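You operate a simulated robot arm through the tools that you are given. There is no shell and no other tool. Be economical: measure what you need, move in short steps, check, and stop when the job is done.

Carry out the task below with a simulated robot arm. There is one attempt and no reset: what you move stays moved.

JOB
Wipe the smear off the press tray with the felt pad.
Fine: press switch off first, and leave it off; cover plate beside the press, pad back, tray pushed in.

The check looks at the end state, three seconds after you hand in, the way a careful person would. Anything else that was tipped, shoved, dropped, spilled or broken makes it a failure. A push-on lid holds only when it is set on centred and level and pressed home; a screw cap is set on level and turned clockwise until tight.

ROBOT AND FRAMES
A 7-joint arm with a two-finger parallel gripper, fixed in place. Base frame: the origin is at the foot of the arm, x ahead of it, y to its left, z up. Lengths are in m, angles in degrees, forces in N, time in s.
With the tool pointing down near the work surface it reaches from about 0.24 to 0.68 m from the base axis. Its first joint turns from -66.0 to 66.0 degrees. Payload 2.4 kg.
The tool frame sits at the grasp point between the pads (the TCP): z along the fingers, y along the line on which they close. The tips reach 0.03 m beyond it. Largest opening 0.094 m; finger width 0.028, thickness 0.01; the body of the gripper, 0.05 by 0.096 m, starts 0.055 m behind the TCP.
Orientation is told as [roll, pitch, yaw] about the base's x, y, z axes, in that order, counted from this pose: with the fingers straight down and closing along the base's y, the tool's x points along the base's -x, its y along +y and its z along -z.

CONTROLS
- The arm moves only by the tool step_arm. Its argument "motion" is a list of rows, each a list of 7 numbers: the shift along the base's x, y, z in m, then the turn, a rotation vector about the base's x, y, z in degrees, then the closure in counts, from 0 (fully open) to 255 (shut). In form: [[dx, dy, dz, rx, ry, rz, hand], ...]. A call has 1 to 10 rows; each row shifts and turns the commanded pose from where the row before left it. Rows are played at 5 a second. More than 0.05 m and 8.6 degrees between two rows, or a gripper value outside its range, and nothing of the call is played. Where a pose cannot be reached the arm comes as near as it can. A force on the tool above 90 N (or 10 N above the force at the start of the call, whichever is more), or a blocked arm, ends the call early, and 0.2 s more pass. Each finger travels about 0.153 m/s and halts on what it meets, pressing with about 29 N; the grip force reading is that of the motor and also rises with nothing between the fingers. The clock runs only during rows and for 0.2 s after the last one: add rows that do not move to give the fingers time. It gives the time, the measured TCP pose, the force on the tool (base axes), the opening and the grip force at its end, in the units of the frame above (readings bear some noise).
- Cameras (640 x 400 px; columns grow to the right, rows downward): "scene" is fixed at [0.0415, 0.4718, 1.4545]; the picture's right is [-0.74, -0.68, 0.00], its down [-0.31, 0.34, -0.89] and it looks along [0.60, -0.65, -0.46] (base axes); focal length 376 px, centre (320, 200). "wrist" rides on the gripper at [0.076, 0.014, -0.102] in the tool frame; the picture's right is [-0.18, 0.98, 0.00], its down [-0.75, -0.14, -0.64] and it looks along [-0.63, -0.12, 0.77] (tool axes); focal length 243 px, centre (320, 200). There is no depth. A picture from a camera that has moved, and an enlarged one, comes with that camera's place and axes in the base frame and with its lens.
- capture(camera): a new picture of that camera. It takes no simulated time.
- zoom(camera, box): a new picture of the part [left, top, right, bottom] of that camera's present view, enlarged. It takes no simulated time.
- finish_job(): hands the job in; it is judged then, once.

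Go step by step. Nothing tells you positions but the pictures and the camera data: compare them with the known pose of the tool, close in by small moves and look again before you grip or let go. The budget is 120 turns and 64 pictures, counting those below and the enlarged ones. Unless the task says otherwise, let go and move clear before handing in, and close with one line.

The tools are called after "Emit:" as a command line: name --pt "numbers of a row" for each row, then --argument value for the rest, lists and objects as JSON in quotes. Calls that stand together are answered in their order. step_arm: Moves the arm, as the interface text tells. Its arguments: {"type":"object","properties":{"motion":{"type":"array"}},"required":["motion"]} The other tools are called the same way: capture (camera) takes a picture; zoom (camera, box) takes an enlarged picture of a part of a camera's view; finish_job () hands the job in.

At the start:

```text
time: 0.0
position: [0.3238, -0.1718, 1.2889]
orientation: [0.0, 0.0, 0.1]
contact_force: [0.7, -1.2, -0.9]
opening: 0.0943
grip_force: 0.1
```

scene: 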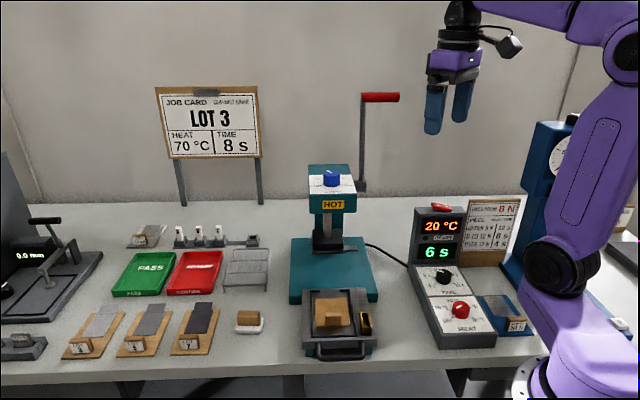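
wrist: 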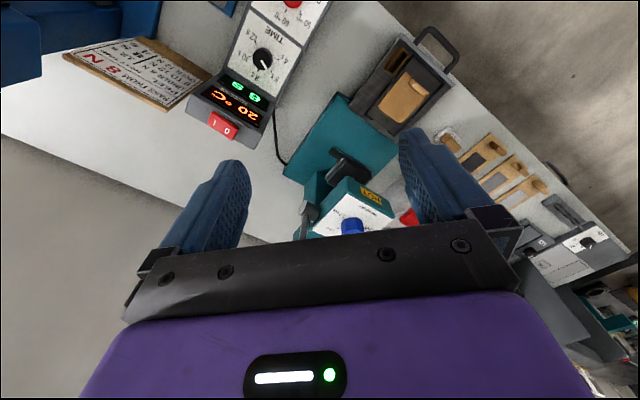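

I see a press with its tray pulled out (a cover plate seems to lie on it), a felt pad on a small stand to its left, and a control box with a red switch on top. I'll look closer at each one.

Emit:
zoom --camera "scene" --box '[220, 270, 400, 382]'

Emit:
zoom --camera "scene" --box '[380, 190, 540, 350]'

Emit:
zoom --camera "scene" --box '[260, 80, 440, 310]'

Emit:
zoom --camera "wrist" --box '[180, 0, 500, 240]'

```text
3.56 times, centred on (310, 326) of scene
camera zoom: at [0.0415, 0.4718, 1.4545], right [-0.74, -0.68, 0.0], down [-0.31, 0.34, -0.89], along [0.6, -0.65, -0.46], focal length 1336 px, centre (356, -248)
```

zoom: 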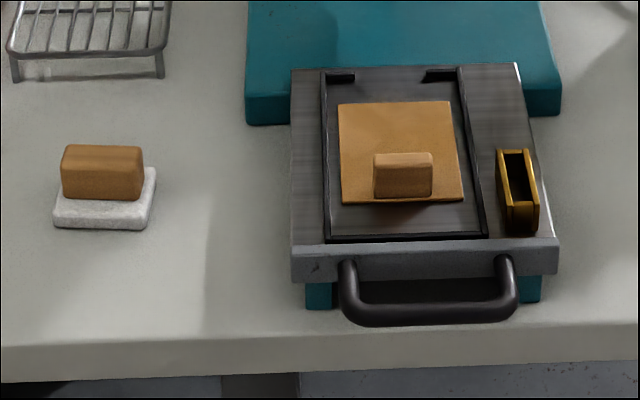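

```text
2.50 times, centred on (460, 270) of scene
camera zoom: at [0.0415, 0.4718, 1.4545], right [-0.74, -0.68, 0.0], down [-0.31, 0.34, -0.89], along [0.6, -0.65, -0.46], focal length 939 px, centre (-30, 25)
```

zoom: 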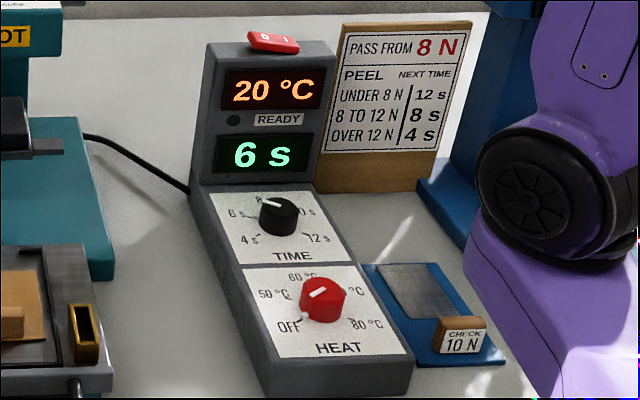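

```text
1.74 times, centred on (350, 195) of scene
camera zoom: at [0.0415, 0.4718, 1.4545], right [-0.74, -0.68, 0.0], down [-0.31, 0.34, -0.89], along [0.6, -0.65, -0.46], focal length 653 px, centre (268, 209)
```

zoom: 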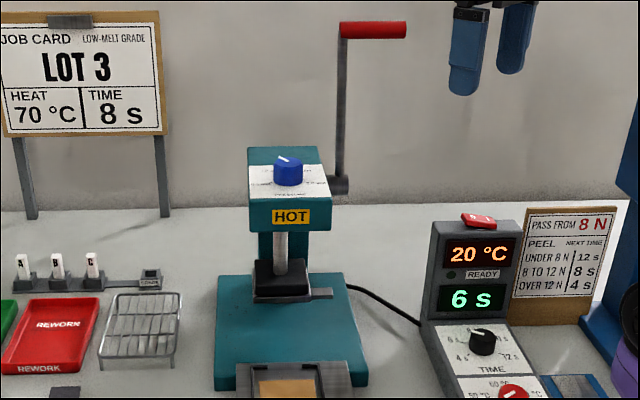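

```text
1.67 times, centred on (340, 120) of wrist
camera zoom: at [0.2481, -0.1574, 1.3903], right [0.18, 0.98, 0.0], down [0.75, -0.14, 0.64], along [0.63, -0.12, -0.77], focal length 404 px, centre (287, 333)
```

zoom: 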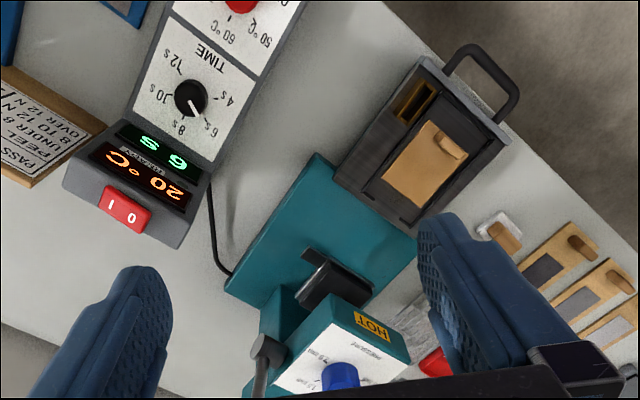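

Emit:
zoom --camera "scene" --box '[410, 190, 474, 230]'

Emit:
zoom --camera "wrist" --box '[182, 90, 262, 140]'

```text
10.00 times, centred on (442, 210) of scene
camera zoom: at [0.0415, 0.4718, 1.4545], right [-0.74, -0.68, 0.0], down [-0.31, 0.34, -0.89], along [0.6, -0.65, -0.46], focal length 3757 px, centre (-900, 100)
```

zoom: 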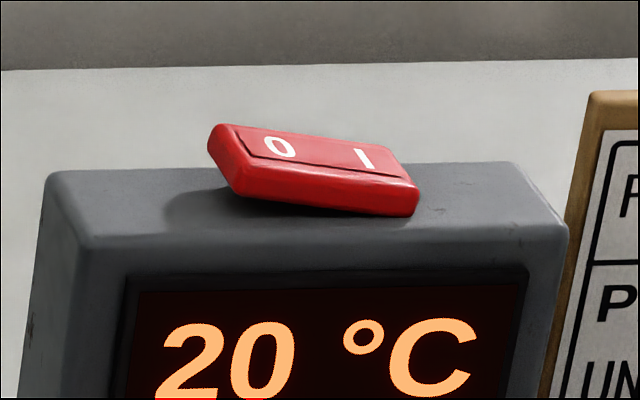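

```text
8.00 times, centred on (222, 115) of wrist
camera zoom: at [0.2481, -0.1574, 1.3903], right [0.18, 0.98, 0.0], down [0.75, -0.14, 0.64], along [0.63, -0.12, -0.77], focal length 1941 px, centre (1104, 880)
```

zoom: 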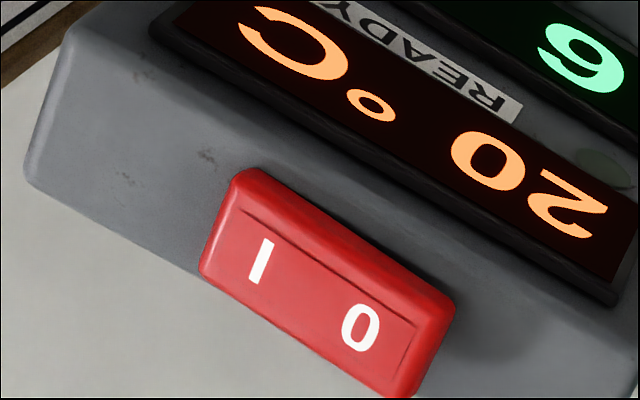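

The switch is a rocker with its 0 end raised (so it is ON), the 0 near (0.384, -0.334, 1.016). I close the fingers, turn them in line and go above it.

Emit:
step_arm --pt "0.011 -0.026 -0.025 0 0 -7.5 255" --pt "0.011 -0.026 -0.025 0 0 -7.5 255" --pt "0.011 -0.026 -0.025 0 0 -7.5 255" --pt "0.011 -0.027 -0.025 0 0 -7.5 255" --pt "0.011 -0.027 -0.025 0 0 -7.5 255" --pt "0.009 -0.026 -0.025 0 0 -7.5 255" --pt "0 0 -0.03 0 0 0 255" --pt "0 0 0 0 0 0 255"

Emit:
capture --camera "wrist"

Emit:
zoom --camera "scene" --box '[380, 140, 508, 220]'

```text
time: 1.8
position: [0.3902, -0.3307, 1.1112]
orientation: [0.0, 0.0, -45.2]
contact_force: [-0.6, 0.6, 0.7]
opening: 0.0
grip_force: 28.6
```

```text
55 pictures are left
camera wrist: at [0.3469, -0.2665, 1.2126], right [0.83, 0.56, 0.0], down [0.43, -0.63, 0.64], along [0.36, -0.53, -0.77], focal length 243 px, centre (320, 200)
```

wrist: 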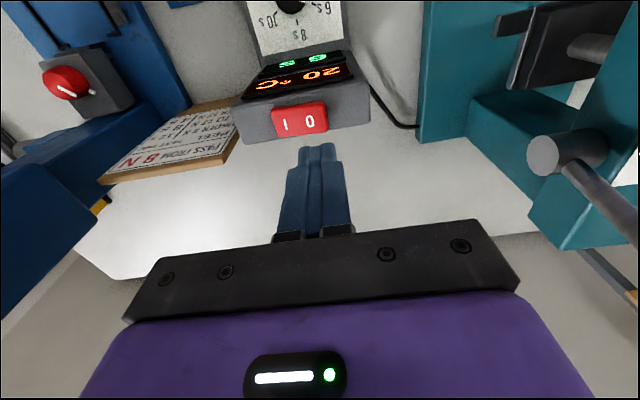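

```text
5.00 times, centred on (444, 180) of scene
camera zoom: at [0.0415, 0.4717, 1.4545], right [-0.74, -0.68, 0.0], down [-0.31, 0.34, -0.89], along [0.6, -0.65, -0.46], focal length 1879 px, centre (-300, 300)
```

zoom: 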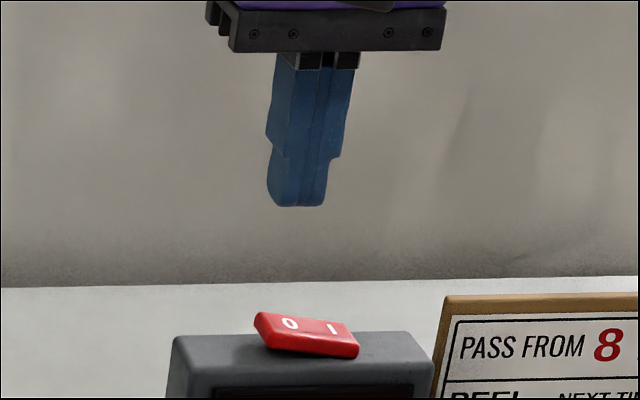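

Wrist view confirms the 0 end just below the tips. I lower in small steps.

Emit:
step_arm --pt "0 0 -0.03 0 0 0 255" --pt "0 0 -0.025 0 0 0 255" --pt "0 0 -0.006 0 0 0 255" --pt "0 0 -0.004 0 0 0 255" --pt "0 0 -0.004 0 0 0 255" --pt "0 0 -0.003 0 0 0 255"

Emit:
zoom --camera "scene" --box '[410, 180, 474, 220]'

```text
time: 3.2
position: [0.3893, -0.3305, 1.0406]
orientation: [0.1, -0.4, -45.0]
contact_force: [0.5, 9.9, 46.7]
opening: 0.0
grip_force: 29.3
```

```text
10.00 times, centred on (442, 200) of scene
camera zoom: at [0.0409, 0.4726, 1.4542], right [-0.74, -0.68, 0.0], down [-0.31, 0.34, -0.89], along [0.6, -0.65, -0.46], focal length 3757 px, centre (-900, 200)
```

zoom: 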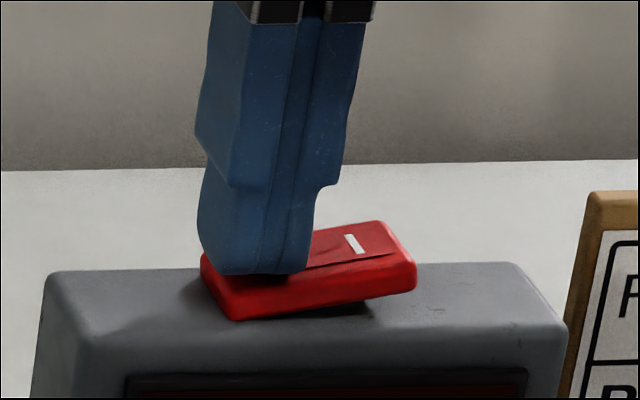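

Switch flipped to 0 and the display has gone dark. I lift off and look.

Emit:
step_arm --pt "0 0 0.02 0 0 0 255" --pt "0 0 0.04 0 0 0 255" --pt "0 0 0.04 0 0 0 255" --pt "0 0 0.04 0 0 0 255"

Emit:
zoom --camera "scene" --box '[380, 180, 508, 260]'

```text
time: 4.2
position: [0.3867, -0.3293, 1.1793]
orientation: [0.1, 0.0, -45.2]
contact_force: [0.7, -0.1, 0.4]
opening: 0.0001
grip_force: 29.1
```

```text
5.00 times, centred on (444, 220) of scene
camera zoom: at [0.0415, 0.4718, 1.4545], right [-0.74, -0.68, 0.0], down [-0.31, 0.34, -0.89], along [0.6, -0.65, -0.46], focal length 1879 px, centre (-300, 100)
```

zoom: 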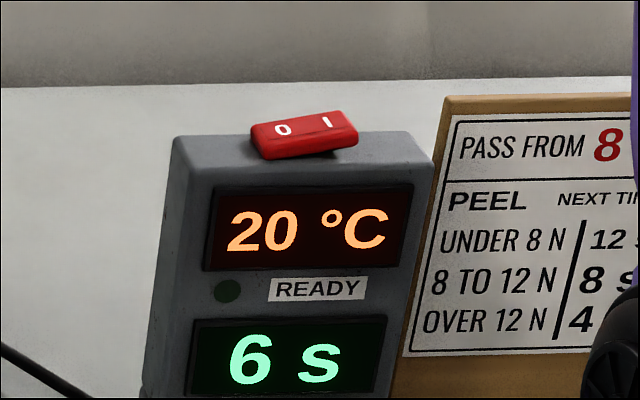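

Switch is OFF. Next I swing round to the tray cover, yaw about +43° to match the bench, keeping clear of the press.

Emit:
step_arm --pt "-0.015 0.02 0.02 0 0 8.5 255" --pt "-0.015 0.03 0.02 0 0 8.5 255" --pt "0 0.035 0 0 0 8.5 200" --pt "0 0.035 0 0 0 8.5 100" --pt "0 0.035 0 0 0 8.5 0" --pt "0 0.035 0 0 0 8.5 0" --pt "0.01 0.035 0 0 0 8.5 0" --pt "0.01 0.035 0 0 0 8.5 0" --pt "0.015 0.035 -0.02 0 0 8.5 0" --pt "0.02 0.035 -0.03 0 0 8.5 0"

Emit:
step_arm --pt "0.013 0.01 -0.03 0 0 3.2 0" --pt "0 0 0 0 0 0 0"

Emit:
capture --camera "wrist"

Emit:
capture --camera "scene"

```text
refused: row 10 steps farther than a row can; nothing moved
```

```text
time: 4.8
position: [0.4, -0.3173, 1.1468]
orientation: [0.1, 0.1, -41.8]
contact_force: [-0.4, -0.1, 0.1]
opening: 0.0939
grip_force: 0.1
```

```text
51 pictures are left
camera wrist: at [0.352, -0.2576, 1.2492], right [0.79, 0.61, 0.0], down [0.47, -0.61, 0.64], along [0.39, -0.51, -0.77], focal length 243 px, centre (320, 200)
```

wrist: 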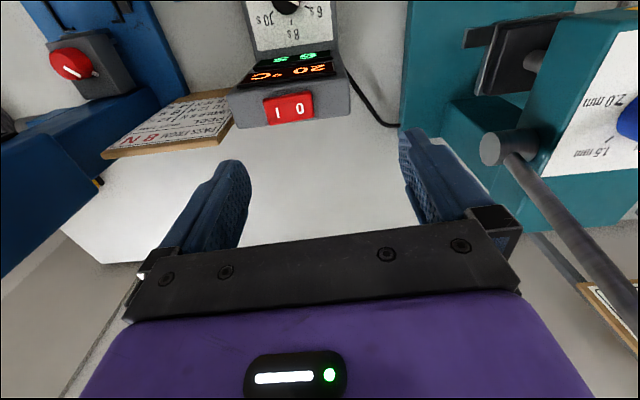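

```text
50 pictures are left
```

scene: 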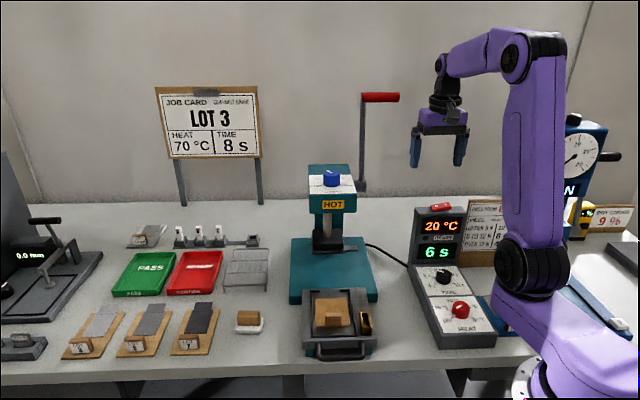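

The first call was refused and the second played, harmlessly. I redo the move within the row limits, raising first and staying at x ≈ 0.36.

Emit:
step_arm --pt "-0.015 0.01 0.03 0 0 8.4 0" --pt "-0.015 0.02 0.03 0 0 8.4 0" --pt "-0.01 0.035 0.01 0 0 8.4 0" --pt "0 0.035 0 0 0 8.4 0" --pt "0 0.035 0 0 0 8.4 0" --pt "0 0.035 0 0 0 8.4 0" --pt "0 0.035 0 0 0 8.4 0" --pt "0 0.035 0 0 0 8.4 0" --pt "0.01 0.035 -0.02 0 0 8.4 0" --pt "0.01 0.035 -0.02 0 0 8.4 0"

Emit:
step_arm --pt "0.02 0.015 -0.03 0 0 0.8 0" --pt "0.02 0.0 -0.03 0 0 0 0" --pt "0 0 0 0 0 0 0"

Emit:
capture --camera "wrist"

Emit:
capture --camera "scene"

```text
time: 7.0
position: [0.3803, -0.008, 1.1767]
orientation: [0.0, 0.0, 42.3]
contact_force: [-0.3, -0.4, -0.1]
opening: 0.0941
grip_force: 0.1
```

```text
time: 7.8
position: [0.4217, 0.0062, 1.1138]
orientation: [0.0, 0.0, 43.0]
contact_force: [-0.1, 0.2, -0.1]
opening: 0.0942
grip_force: 0.1
```

```text
49 pictures are left
camera wrist: at [0.3562, -0.0353, 1.2146], right [-0.54, 0.84, 0.0], down [0.65, 0.41, 0.64], along [0.54, 0.34, -0.77], focal length 243 px, centre (320, 200)
```

wrist: 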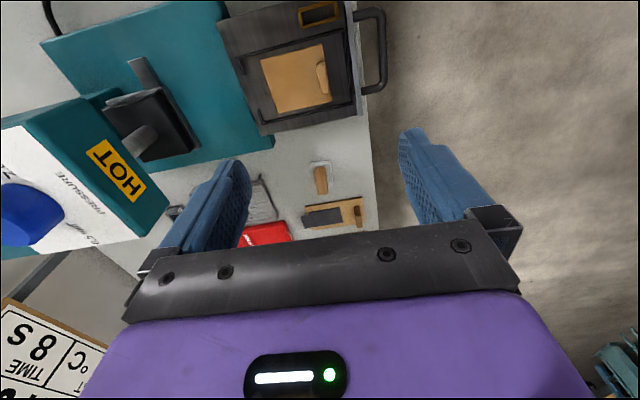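

```text
48 pictures are left
```

scene: 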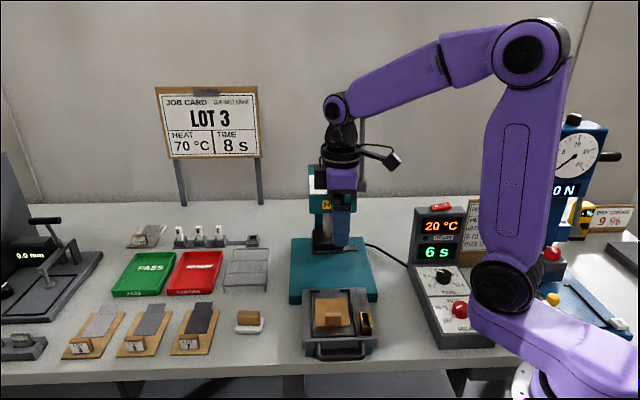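

Arm is above the tray clear of the press head. I zoom on the cover and knob from both cameras to triangulate heights.

Emit:
zoom --camera "wrist" --box '[216, 0, 400, 115]'

Emit:
zoom --camera "scene" --box '[290, 280, 386, 340]'

```text
3.48 times, centred on (308, 58) of wrist
camera zoom: at [0.3562, -0.0353, 1.2146], right [-0.54, 0.84, 0.0], down [0.65, 0.41, 0.64], along [0.54, 0.34, -0.77], focal length 844 px, centre (362, 696)
```

zoom: 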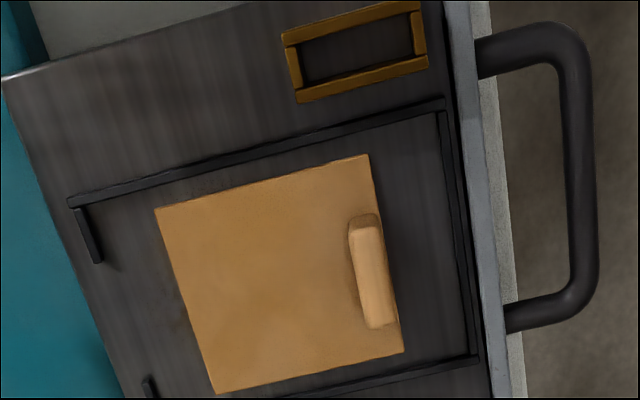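

```text
6.67 times, centred on (338, 310) of scene
camera zoom: at [0.0415, 0.4718, 1.4545], right [-0.74, -0.68, 0.0], down [-0.31, 0.34, -0.89], along [0.6, -0.65, -0.46], focal length 2505 px, centre (200, -533)
```

zoom: 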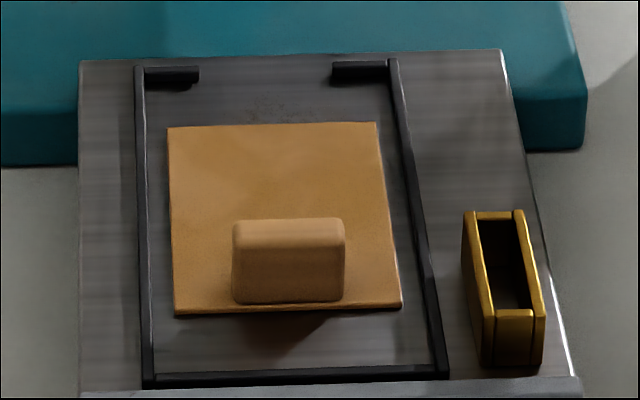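

Knob top centre is about (0.422, 0.012, 0.878), its long axis at 43°, so the present yaw fits. I half-close to ~4 cm and descend to z ≈ 0.94, then look.

Emit:
step_arm --pt "0 0.003 -0.04 0 0 0 140" --pt "0 0.003 -0.04 0 0 0 140" --pt "0 0 -0.045 0 0 0 140" --pt "0 0 -0.045 0 0 0 140" --pt "0 0 0 0 0 0 140"

Emit:
capture --camera "wrist"

Emit:
zoom --camera "scene" --box '[274, 260, 402, 340]'

```text
time: 9.0
position: [0.4186, 0.013, 0.9434]
orientation: [0.0, 0.1, 43.0]
contact_force: [1.3, 0.2, 0.1]
opening: 0.0422
grip_force: 0.0
```

```text
45 pictures are left
camera wrist: at [0.3535, -0.0293, 1.0453], right [-0.54, 0.84, 0.0], down [0.65, 0.41, 0.64], along [0.54, 0.34, -0.77], focal length 243 px, centre (320, 200)
```

wrist: 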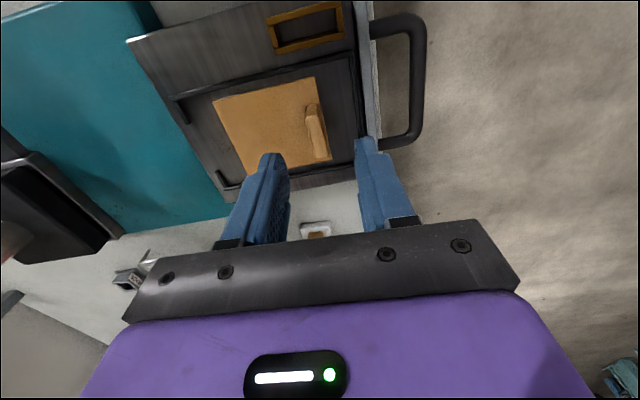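

```text
5.00 times, centred on (338, 300) of scene
camera zoom: at [0.0415, 0.4718, 1.4545], right [-0.74, -0.68, 0.0], down [-0.31, 0.34, -0.89], along [0.6, -0.65, -0.46], focal length 1879 px, centre (230, -300)
```

zoom: 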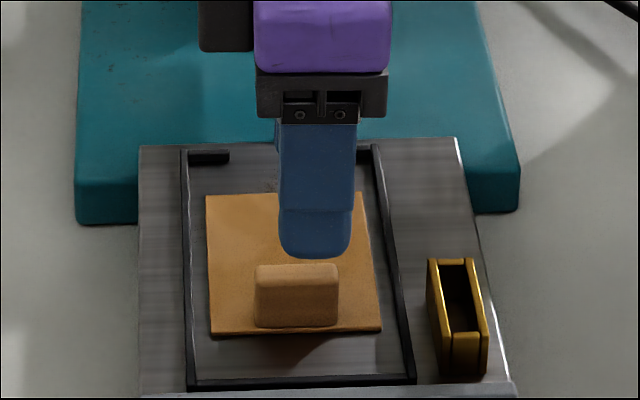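

Alignment is good, within about 3 mm. I descend onto the knob and close.

Emit:
step_arm --pt "0.002 -0.002 -0.025 0 0 0 140" --pt "0 0 -0.02 0 0 0 140" --pt "0 0 -0.008 0 0 0 140"

Emit:
capture --camera "wrist"

Emit:
zoom --camera "scene" --box '[274, 260, 402, 340]'

```text
time: 9.8
position: [0.4232, 0.0109, 0.8936]
orientation: [-0.1, -0.1, 43.0]
contact_force: [1.1, -0.1, -0.1]
opening: 0.0427
grip_force: 0.1
```

```text
43 pictures are left
camera wrist: at [0.358, -0.0314, 0.9954], right [-0.54, 0.84, 0.0], down [0.65, 0.41, 0.64], along [0.54, 0.34, -0.77], focal length 243 px, centre (320, 200)
```

wrist: 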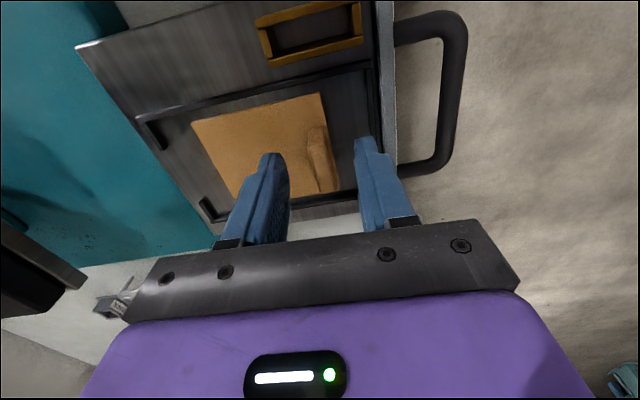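

```text
5.00 times, centred on (338, 300) of scene
camera zoom: at [0.0415, 0.4718, 1.4545], right [-0.74, -0.68, 0.0], down [-0.31, 0.34, -0.89], along [0.6, -0.65, -0.46], focal length 1879 px, centre (230, -300)
```

zoom: 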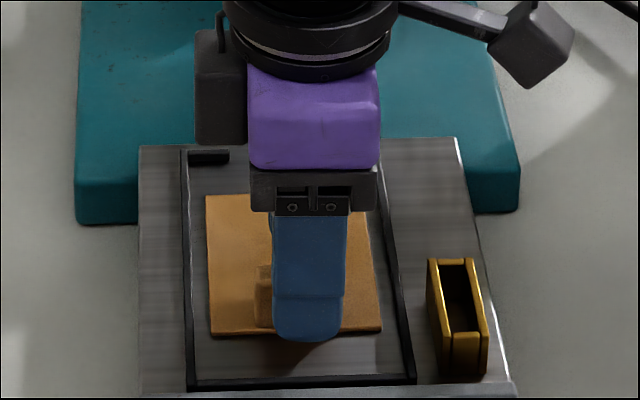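

Emit:
step_arm --pt "0.003 0.003 -0.004 0 0 0 140" --pt "0 0 0 0 0 0 200" --pt "0 0 0 0 0 0 255" --pt "0 0 0 0 0 0 255"

Emit:
zoom --camera "scene" --box '[274, 260, 402, 340]'

```text
time: 10.8
position: [0.4262, 0.0133, 0.8901]
orientation: [0.0, 0.1, 43.0]
contact_force: [1.1, 0.7, 1.2]
opening: 0.0111
grip_force: 28.5
```

```text
5.00 times, centred on (338, 300) of scene
camera zoom: at [0.0415, 0.4717, 1.4545], right [-0.74, -0.68, 0.0], down [-0.31, 0.34, -0.89], along [0.6, -0.65, -0.46], focal length 1879 px, centre (230, -300)
```

zoom: 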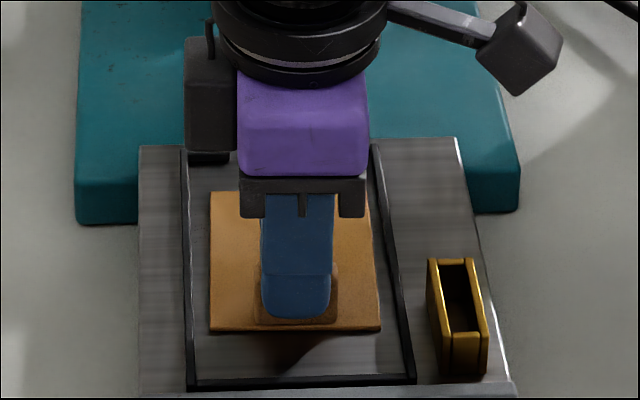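

The knob is gripped (opening 0.011). I lift straight up and check that the plate comes along.

Emit:
step_arm --pt "0 0 0.01 0 0 0 255" --pt "0 0 0.02 0 0 0 255" --pt "0 0 0.03 0 0 0 255" --pt "0 0 0.03 0 0 0 255" --pt "0 0 0 0 0 0 255"

Emit:
zoom --camera "scene" --box '[250, 220, 442, 340]'

```text
time: 12.0
position: [0.4251, 0.0109, 0.9811]
orientation: [0.0, 0.1, 43.0]
contact_force: [0.2, 0.6, -0.3]
opening: 0.0109
grip_force: 28.8
```

```text
3.33 times, centred on (346, 280) of scene
camera zoom: at [0.0415, 0.4717, 1.4545], right [-0.74, -0.68, 0.0], down [-0.31, 0.34, -0.89], along [0.6, -0.65, -0.46], focal length 1252 px, centre (233, -67)
```

zoom: 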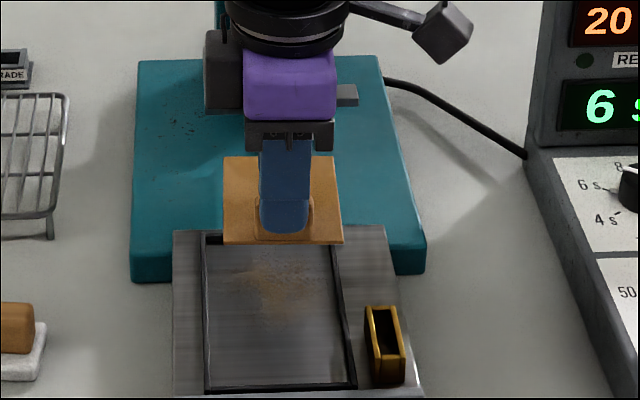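

Plate lifted cleanly, level; the smear is visible. I carry it right of the press, toward the gap between press base and control box.

Emit:
step_arm --pt "-0.0307 -0.0286 0 0 0 0 255" --pt "-0.0307 -0.0286 0 0 0 0 255" --pt "-0.0307 -0.0286 0 0 0 0 255" --pt "-0.0307 -0.0286 0 0 0 0 255" --pt "0.0265 -0.0285 0 0 0 0 255" --pt "0.0265 -0.0285 0 0 0 0 255" --pt "0 0 -0.04 0 0 0 255" --pt "0 0 -0.04 0 0 0 255" --pt "0 0 0 0 0 0 255"

Emit:
capture --camera "wrist"

Emit:
capture --camera "scene"

```text
time: 14.0
position: [0.3532, -0.1594, 0.8994]
orientation: [0.0, 0.0, 43.0]
contact_force: [0.2, -0.1, -0.5]
opening: 0.0109
grip_force: 28.9
```

```text
39 pictures are left
camera wrist: at [0.2881, -0.2016, 1.001], right [-0.54, 0.84, 0.0], down [0.65, 0.41, 0.64], along [0.54, 0.34, -0.77], focal length 243 px, centre (320, 200)
```

wrist: 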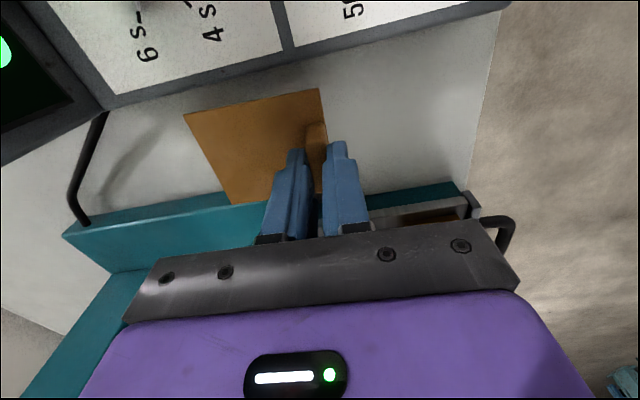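

```text
38 pictures are left
```

scene: 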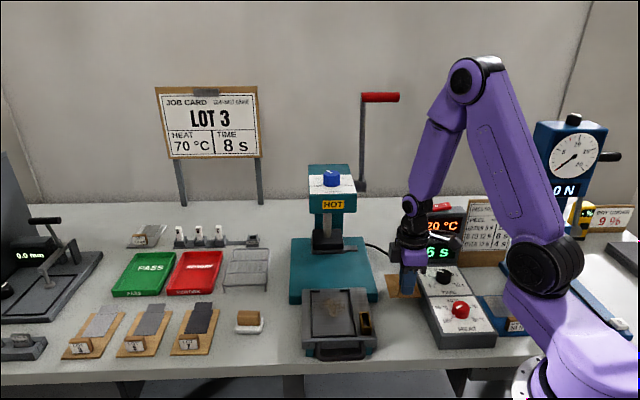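

Emit:
zoom --camera "scene" --box '[340, 240, 468, 320]'

```text
5.00 times, centred on (404, 280) of scene
camera zoom: at [0.0415, 0.4717, 1.4545], right [-0.74, -0.68, 0.0], down [-0.31, 0.34, -0.89], along [0.6, -0.65, -0.46], focal length 1879 px, centre (-100, -200)
```

zoom: 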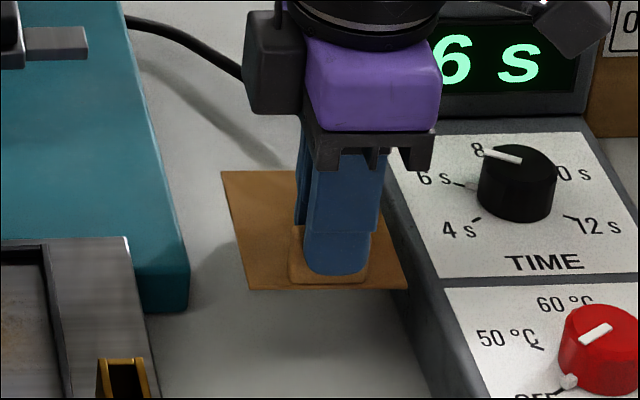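

Plate hangs over the gap; I shift 4 mm toward the press for equal margins and descend until near table.

Emit:
step_arm --pt "0.003 0.003 -0.02 0 0 0 255" --pt "0 0 -0.02 0 0 0 255" --pt "0 0 -0.01 0 0 0 255" --pt "0 0 -0.004 0 0 0 255"

Emit:
zoom --camera "scene" --box '[340, 240, 468, 320]'

Emit:
capture --camera "wrist"

```text
time: 15.0
position: [0.3583, -0.1562, 0.8453]
orientation: [0.0, 0.0, 43.0]
contact_force: [-1.9, 0.8, 8.8]
opening: 0.0108
grip_force: 28.6
```

```text
5.00 times, centred on (404, 280) of scene
camera zoom: at [0.0414, 0.4718, 1.4545], right [-0.74, -0.68, 0.0], down [-0.31, 0.34, -0.89], along [0.6, -0.65, -0.46], focal length 1879 px, centre (-100, -200)
```

zoom: 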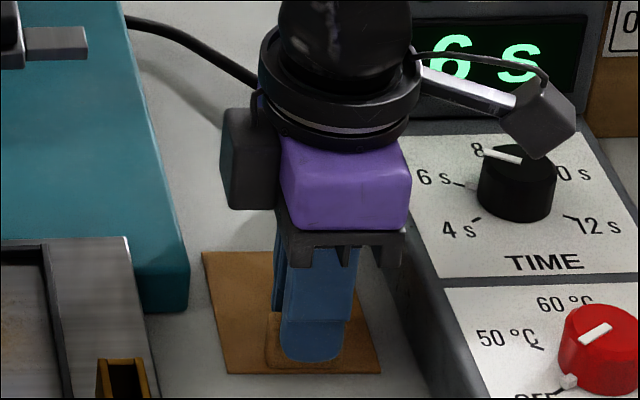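

```text
35 pictures are left
camera wrist: at [0.2928, -0.1983, 0.9478], right [-0.54, 0.84, 0.0], down [0.65, 0.41, 0.64], along [0.54, 0.34, -0.77], focal length 243 px, centre (320, 200)
```

wrist: 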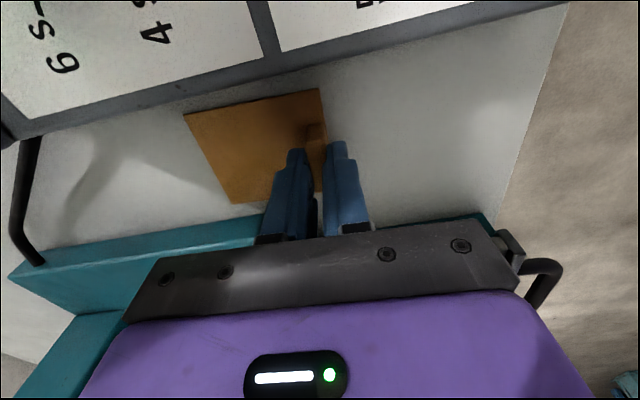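

Emit:
step_arm --pt "0 0 -0.002 0 0 0 255" --pt "0 0 0 0 0 0 255"

```text
time: 15.6
position: [0.3585, -0.1563, 0.845]
orientation: [0.0, 0.0, 43.0]
contact_force: [-5.7, 0.4, 28.1]
opening: 0.011
grip_force: 28.3
```

Plate is on the table. I ease the pressure and open.

Emit:
step_arm --pt "0 0 0.0025 0 0 0 255" --pt "0 0 0 0 0 0 220" --pt "0 0 0 0 0 0 150" --pt "0 0 0 0 0 0 140" --pt "0 0 0.02 0 0 0 140" --pt "0 0 0.04 0 0 0 140" --pt "0 0 0.04 0 0 0 140" --pt "0 0 0.04 0 0 0 140" --pt "0 0 0 0 0 0 140"

Emit:
zoom --camera "scene" --box '[276, 260, 468, 380]'

```text
time: 17.6
position: [0.3587, -0.1582, 0.9868]
orientation: [0.0, 0.0, 43.1]
contact_force: [-0.7, -0.1, 0.0]
opening: 0.0425
grip_force: 0.1
```

```text
3.33 times, centred on (372, 320) of scene
camera zoom: at [0.0415, 0.4718, 1.4545], right [-0.74, -0.68, 0.0], down [-0.31, 0.34, -0.89], along [0.6, -0.65, -0.46], focal length 1252 px, centre (147, -200)
```

zoom: 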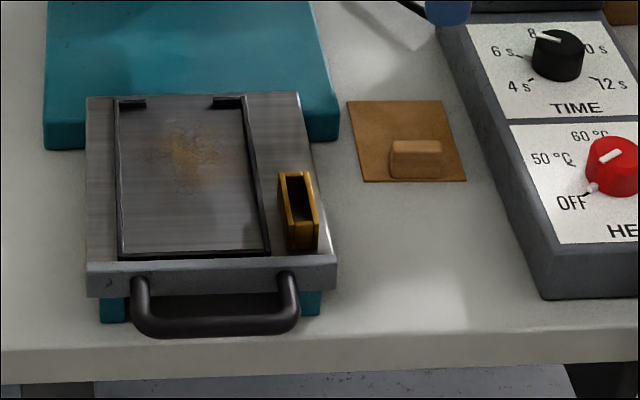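

Cover plate lies flat beside the press, clear of everything. Now I move to above the felt pad near (0.589, 0.113).

Emit:
step_arm --pt "-0.0238 0.0256 0.025 0 0 0 140" --pt "-0.0238 0.0256 0.025 0 0 0 140" --pt "0.0322 0.03 0 0 0 0 140" --pt "0.0322 0.03 0 0 0 0 140" --pt "0.0322 0.03 0 0 0 0 140" --pt "0.0322 0.03 0 0 0 0 140" --pt "0.0322 0.03 0 0 0 0 120" --pt "0.0322 0.03 0 0 0 0 100" --pt "0.0322 0.03 0 0 0 0 100" --pt "0.0322 0.03 0 0 0 0 100"

Emit:
step_arm --pt "0.02 -0.02 -0.03 0 0 0 100" --pt "0 0 -0.03 0 0 0 100" --pt "0 0 0 0 0 0 100"

Emit:
capture --camera "wrist"

Emit:
zoom --camera "scene" --box '[190, 260, 318, 340]'

```text
time: 19.8
position: [0.5691, 0.1303, 1.0366]
orientation: [0.0, 0.0, 42.9]
contact_force: [0.0, 0.0, 0.4]
opening: 0.0572
grip_force: 0.1
```

```text
time: 20.6
position: [0.5888, 0.1155, 0.9769]
orientation: [0.0, 0.0, 42.9]
contact_force: [-0.3, -0.2, -0.1]
opening: 0.0572
grip_force: 0.0
```

```text
33 pictures are left
camera wrist: at [0.5232, 0.0735, 1.0782], right [-0.54, 0.84, 0.0], down [0.65, 0.41, 0.64], along [0.54, 0.34, -0.77], focal length 243 px, centre (320, 200)
```

wrist: 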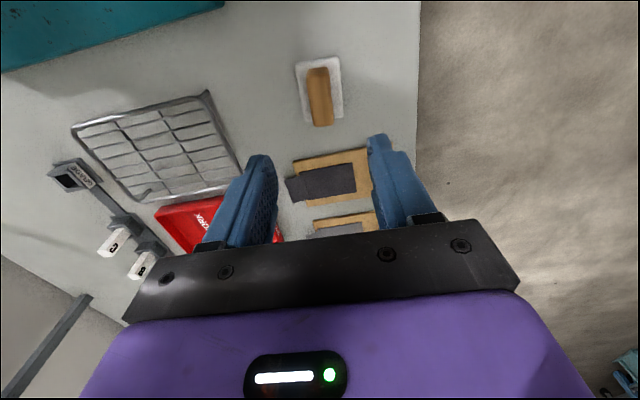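

```text
5.00 times, centred on (254, 300) of scene
camera zoom: at [0.0415, 0.4717, 1.4545], right [-0.74, -0.68, 0.0], down [-0.31, 0.34, -0.89], along [0.6, -0.65, -0.46], focal length 1879 px, centre (650, -300)
```

zoom: 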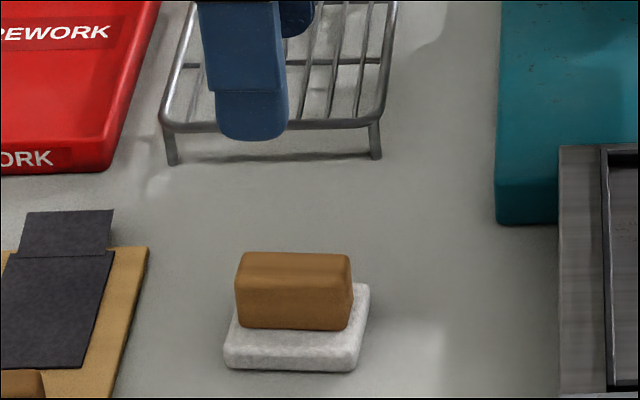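

The pad's wooden grip: top centre ≈ (0.588, 0.113, 0.838), axis ≈ 38.5°, so I turn −4.5° and descend around it.

Emit:
step_arm --pt "-0.001 -0.002 -0.04 0 0 -4.5 100" --pt "0 0 -0.04 0 0 0 100" --pt "0 0 -0.025 0 0 0 100" --pt "0 0 -0.014 0 0 0 100" --pt "0 0 0 0 0 0 100"

Emit:
capture --camera "wrist"

Emit:
zoom --camera "scene" --box '[190, 270, 318, 350]'

```text
time: 21.8
position: [0.5873, 0.1144, 0.8579]
orientation: [0.1, 0.0, 38.6]
contact_force: [0.2, -1.0, -0.1]
opening: 0.0571
grip_force: 0.0
```

```text
31 pictures are left
camera wrist: at [0.5179, 0.0773, 0.9587], right [-0.47, 0.88, 0.0], down [0.68, 0.36, 0.64], along [0.57, 0.3, -0.77], focal length 243 px, centre (320, 200)
```

wrist: 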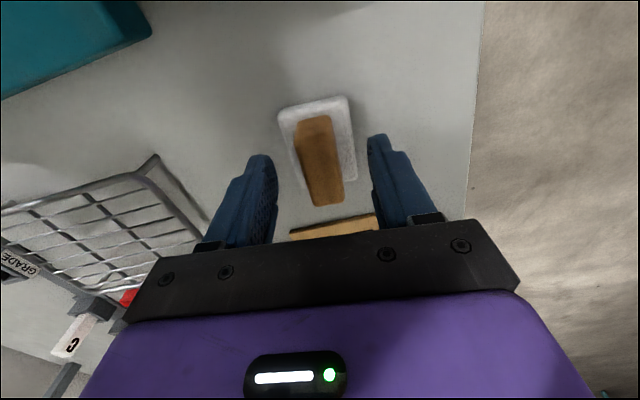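

```text
5.00 times, centred on (254, 310) of scene
camera zoom: at [0.0415, 0.4717, 1.4545], right [-0.74, -0.68, 0.0], down [-0.31, 0.34, -0.89], along [0.6, -0.65, -0.46], focal length 1879 px, centre (650, -350)
```

zoom: 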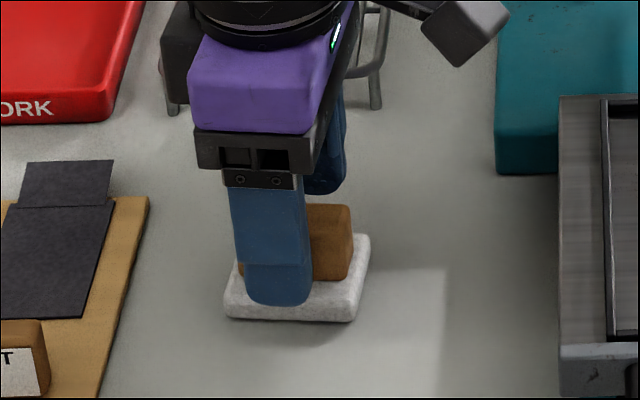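

Well aligned; I shift 4 mm right, lower 6 mm and close.

Emit:
step_arm --pt "-0.003 -0.0025 -0.006 0 0 0 100" --pt "0 0 0 0 0 0 100" --pt "0 0 0 0 0 0 200" --pt "0 0 0 0 0 0 255" --pt "0 0 0 0 0 0 255"

Emit:
zoom --camera "scene" --box '[190, 270, 318, 350]'

```text
time: 23.0
position: [0.5835, 0.111, 0.8514]
orientation: [-0.1, 0.0, 38.4]
contact_force: [-0.7, 0.2, 1.5]
opening: 0.0212
grip_force: 29.2
```

```text
5.00 times, centred on (254, 310) of scene
camera zoom: at [0.0415, 0.4718, 1.4545], right [-0.74, -0.68, 0.0], down [-0.31, 0.34, -0.89], along [0.6, -0.65, -0.46], focal length 1879 px, centre (650, -350)
```

zoom: 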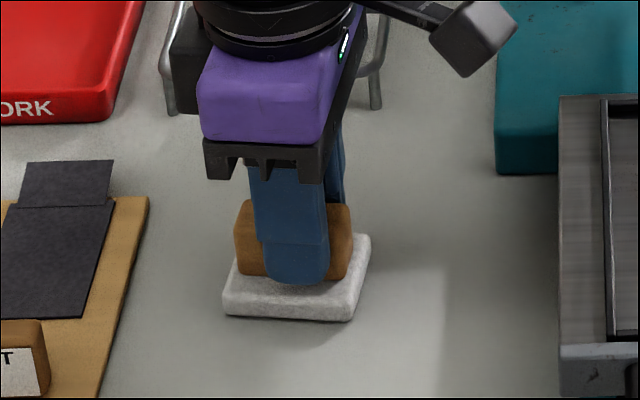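

Pad gripped; home pose noted: (0.5835, 0.111, 0.8514), yaw 38.4. I lift it and carry it over the smear at about (0.467, −0.032), tray face z ≈ 0.845.

Emit:
step_arm --pt "0 0 0.02 0 0 0 255" --pt "0 0 0.04 0 0 0 255" --pt "0 0 0.05 0 0 0 255" --pt "-0.0253 -0.027 0 0 0 4.5 255" --pt "-0.0253 -0.027 0 0 0 0 255" --pt "-0.0253 -0.027 0 0 0 0 255" --pt "-0.0253 -0.027 0 0 0 0 255" --pt "-0.0253 -0.027 0 0 0 0 255" --pt "0 0 -0.03 0 0 0 255" --pt "0 0 0 0 0 0 255"

Emit:
capture --camera "wrist"

Emit:
zoom --camera "scene" --box '[244, 220, 436, 340]'

```text
time: 25.2
position: [0.4591, -0.0236, 0.9329]
orientation: [0.0, 0.0, 43.0]
contact_force: [0.2, 0.5, 0.5]
opening: 0.0211
grip_force: 29.4
```

```text
28 pictures are left
camera wrist: at [0.3941, -0.0654, 1.0352], right [-0.54, 0.84, 0.0], down [0.65, 0.41, 0.64], along [0.54, 0.34, -0.77], focal length 243 px, centre (320, 200)
```

wrist: 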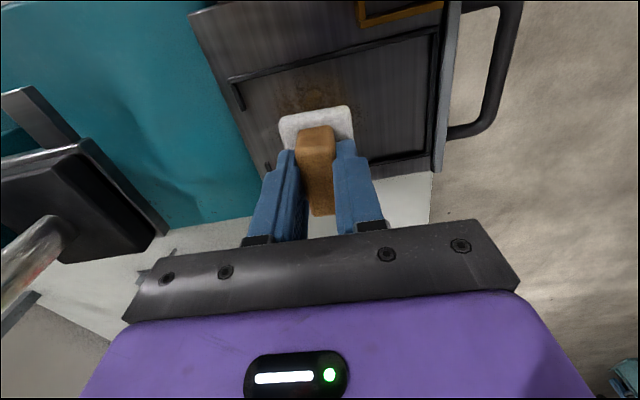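

```text
3.33 times, centred on (340, 280) of scene
camera zoom: at [0.0415, 0.4717, 1.4545], right [-0.74, -0.68, 0.0], down [-0.31, 0.34, -0.89], along [0.6, -0.65, -0.46], focal length 1252 px, centre (253, -67)
```

zoom: 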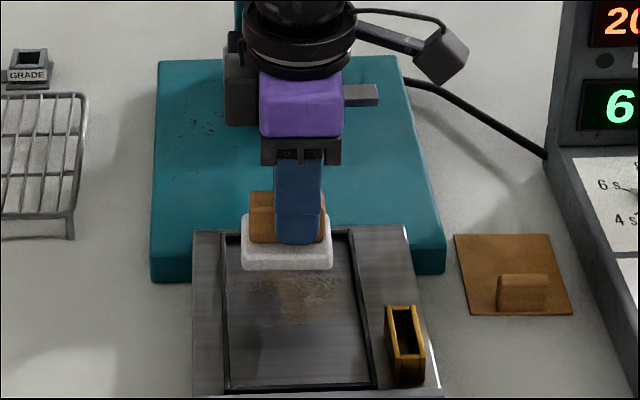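

Pad is over the tray recess, well centred between the rails. I lower it until it touches.

Emit:
step_arm --pt "-0.002 -0.002 -0.02 0 0 0 255" --pt "0 0 -0.01 0 0 0 255" --pt "0 0 -0.004 0 0 0 255" --pt "0 0 -0.002 0 0 0 255" --pt "0 0 0 0 0 0 255"

```text
time: 26.4
position: [0.4567, -0.0271, 0.8946]
orientation: [0.0, -0.1, 43.0]
contact_force: [-2.2, 0.6, 12.5]
opening: 0.0211
grip_force: 28.7
```

Contact with 12.5 N. I wipe with short strokes across and along the smear.

Emit:
step_arm --pt "-0.007 -0.007 0 0 0 0 255" --pt "0.007 0.007 0 0 0 0 255" --pt "0.007 0.007 0 0 0 0 255" --pt "0.0068 -0.0073 0 0 0 0 255" --pt "-0.007 -0.007 0 0 0 0 255" --pt "-0.007 -0.007 0 0 0 0 255" --pt "0.0068 -0.0073 0 0 0 0 255" --pt "0.007 0.007 0 0 0 0 255" --pt "0.007 0.007 0 0 0 0 255" --pt "-0.007 -0.007 0 0 0 0 255"

Emit:
zoom --camera "scene" --box '[244, 220, 436, 340]'

```text
time: 28.6
position: [0.4713, -0.0414, 0.8935]
orientation: [0.2, 0.2, 43.0]
contact_force: [0.3, 0.3, 0.5]
opening: 0.0211
grip_force: 29.0
```

```text
3.33 times, centred on (340, 280) of scene
camera zoom: at [0.0415, 0.4718, 1.4545], right [-0.74, -0.68, 0.0], down [-0.31, 0.34, -0.89], along [0.6, -0.65, -0.46], focal length 1252 px, centre (253, -67)
```

zoom: 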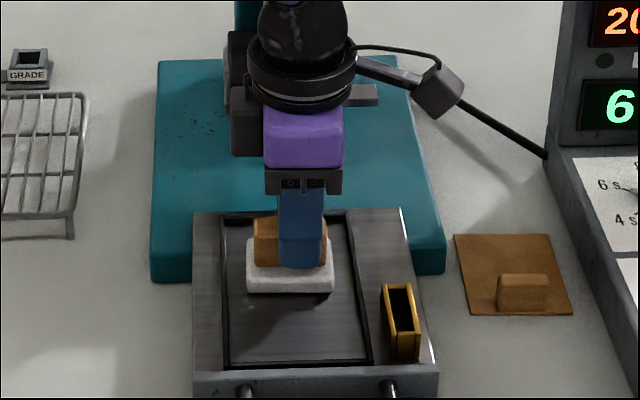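

The tray slid inward about 2 cm with the pad. I lift a little aside to see the remaining smear.

Emit:
step_arm --pt "0 0 0.02 0 0 0 255" --pt "-0.025 0.027 0.03 0 0 0 255" --pt "-0.025 0.027 0.02 0 0 0 255" --pt "0 0 0.02 0 0 0 255" --pt "0 0 0 0 0 0 255"

Emit:
capture --camera "wrist"

Emit:
zoom --camera "scene" --box '[276, 260, 404, 340]'

```text
time: 29.8
position: [0.4207, 0.0132, 0.9878]
orientation: [0.0, 0.0, 42.9]
contact_force: [0.2, 0.4, -0.2]
opening: 0.0209
grip_force: 28.9
```

```text
25 pictures are left
camera wrist: at [0.3553, -0.0281, 1.0896], right [-0.54, 0.84, 0.0], down [0.65, 0.41, 0.64], along [0.54, 0.34, -0.77], focal length 243 px, centre (320, 200)
```

wrist: 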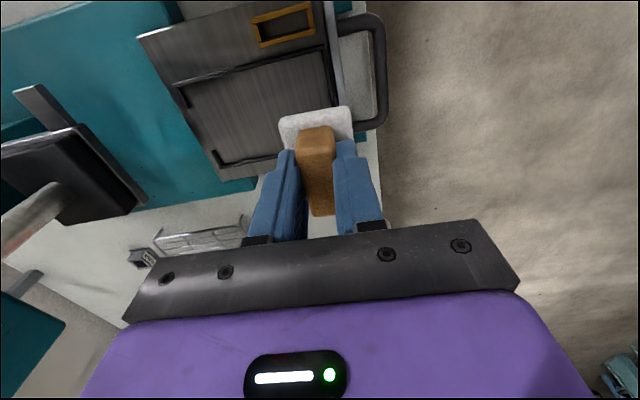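

```text
5.00 times, centred on (340, 300) of scene
camera zoom: at [0.0415, 0.4718, 1.4545], right [-0.74, -0.68, 0.0], down [-0.31, 0.34, -0.89], along [0.6, -0.65, -0.46], focal length 1879 px, centre (220, -300)
```

zoom: 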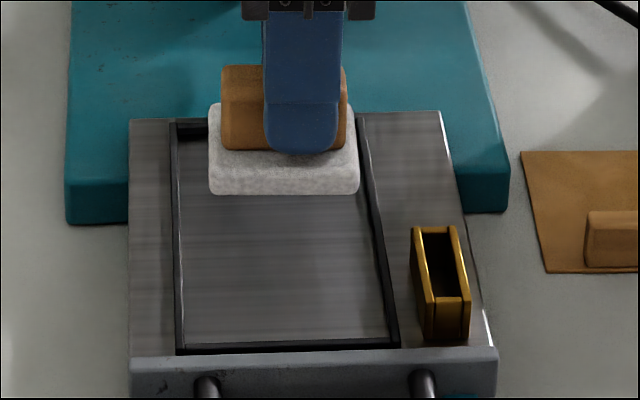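

Emit:
zoom --camera "wrist" --box '[160, 20, 352, 140]'

```text
3.33 times, centred on (256, 80) of wrist
camera zoom: at [0.3553, -0.0281, 1.0896], right [-0.54, 0.84, 0.0], down [0.65, 0.41, 0.64], along [0.54, 0.34, -0.77], focal length 809 px, centre (533, 600)
```

zoom: 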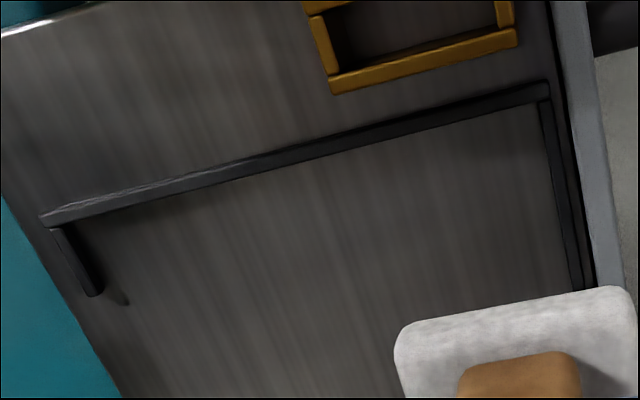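

The visible area is clean. I move the pad back above its home spot and check the whole tray from there.

Emit:
step_arm --pt "0.0326 0.0196 0 0 0 0 255" --pt "0.0326 0.0196 0 0 0 0 255" --pt "0.0326 0.0196 0 0 0 0 255" --pt "0.0326 0.0196 0 0 0 0 255" --pt "0.0324 0.0194 0 0 0 -4.5 255" --pt "0 0 -0.04 0 0 0 255" --pt "0 0 -0.04 0 0 0 255" --pt "0 0 0 0 0 0 255"

Emit:
zoom --camera "scene" --box '[276, 260, 404, 340]'

Emit:
zoom --camera "scene" --box '[190, 270, 318, 350]'

```text
time: 31.6
position: [0.5848, 0.1141, 0.9049]
orientation: [0.0, -0.1, 38.4]
contact_force: [-0.5, -0.9, 0.0]
opening: 0.0209
grip_force: 28.9
```

```text
5.00 times, centred on (340, 300) of scene
camera zoom: at [0.0415, 0.4718, 1.4545], right [-0.74, -0.68, 0.0], down [-0.31, 0.34, -0.89], along [0.6, -0.65, -0.46], focal length 1879 px, centre (220, -300)
```

zoom: 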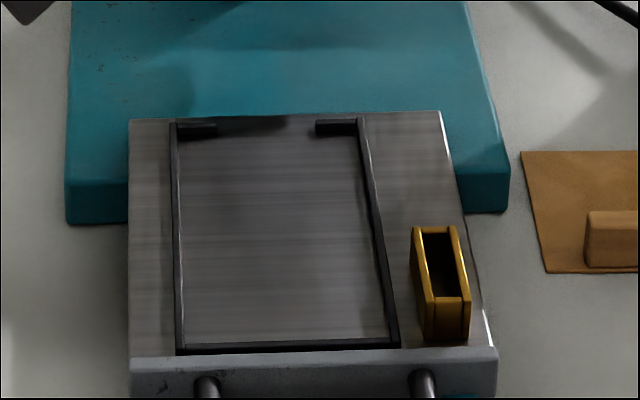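

```text
5.00 times, centred on (254, 310) of scene
camera zoom: at [0.0415, 0.4718, 1.4545], right [-0.74, -0.68, 0.0], down [-0.31, 0.34, -0.89], along [0.6, -0.65, -0.46], focal length 1879 px, centre (650, -350)
```

zoom: 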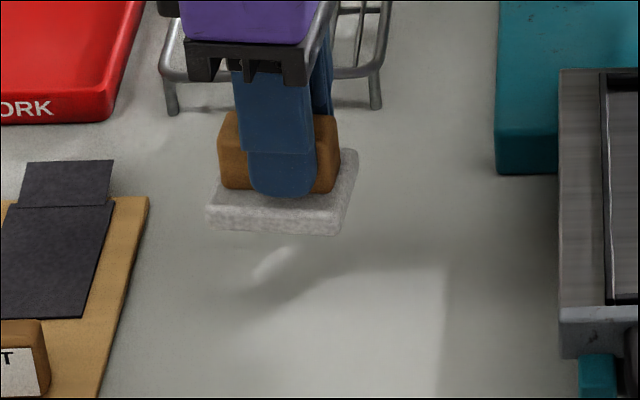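

Tray is wiped clean. I lower the pad to its recorded home pose.

Emit:
step_arm --pt "-0.001 -0.003 -0.03 0 0 0 255" --pt "0 0 -0.017 0 0 0 255" --pt "0 0 -0.005 0 0 0 255" --pt "0 0 -0.001 0 0 0 255" --pt "0 0 0 0 0 0 255"

Emit:
zoom --camera "scene" --box '[190, 270, 318, 350]'

```text
time: 32.8
position: [0.5825, 0.1091, 0.8526]
orientation: [0.0, 0.0, 38.5]
contact_force: [-0.1, 0.2, 0.3]
opening: 0.021
grip_force: 29.1
```

```text
5.00 times, centred on (254, 310) of scene
camera zoom: at [0.0415, 0.4718, 1.4545], right [-0.74, -0.68, 0.0], down [-0.31, 0.34, -0.89], along [0.6, -0.65, -0.46], focal length 1879 px, centre (650, -350)
```

zoom: 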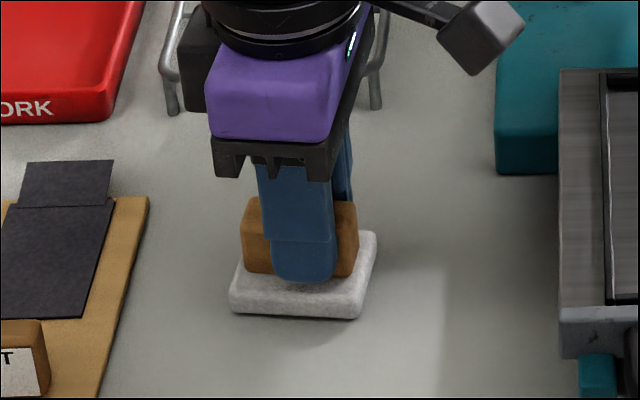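

Emit:
step_arm --pt "0.002 0.002 0 0 0 0 255" --pt "0 0 -0.002 0 0 0 255" --pt "0 0 0 0 0 0 255"

```text
time: 33.6
position: [0.5845, 0.1111, 0.8511]
orientation: [0.0, 0.0, 38.5]
contact_force: [-8.7, -2.0, 21.0]
opening: 0.0209
grip_force: 28.9
```

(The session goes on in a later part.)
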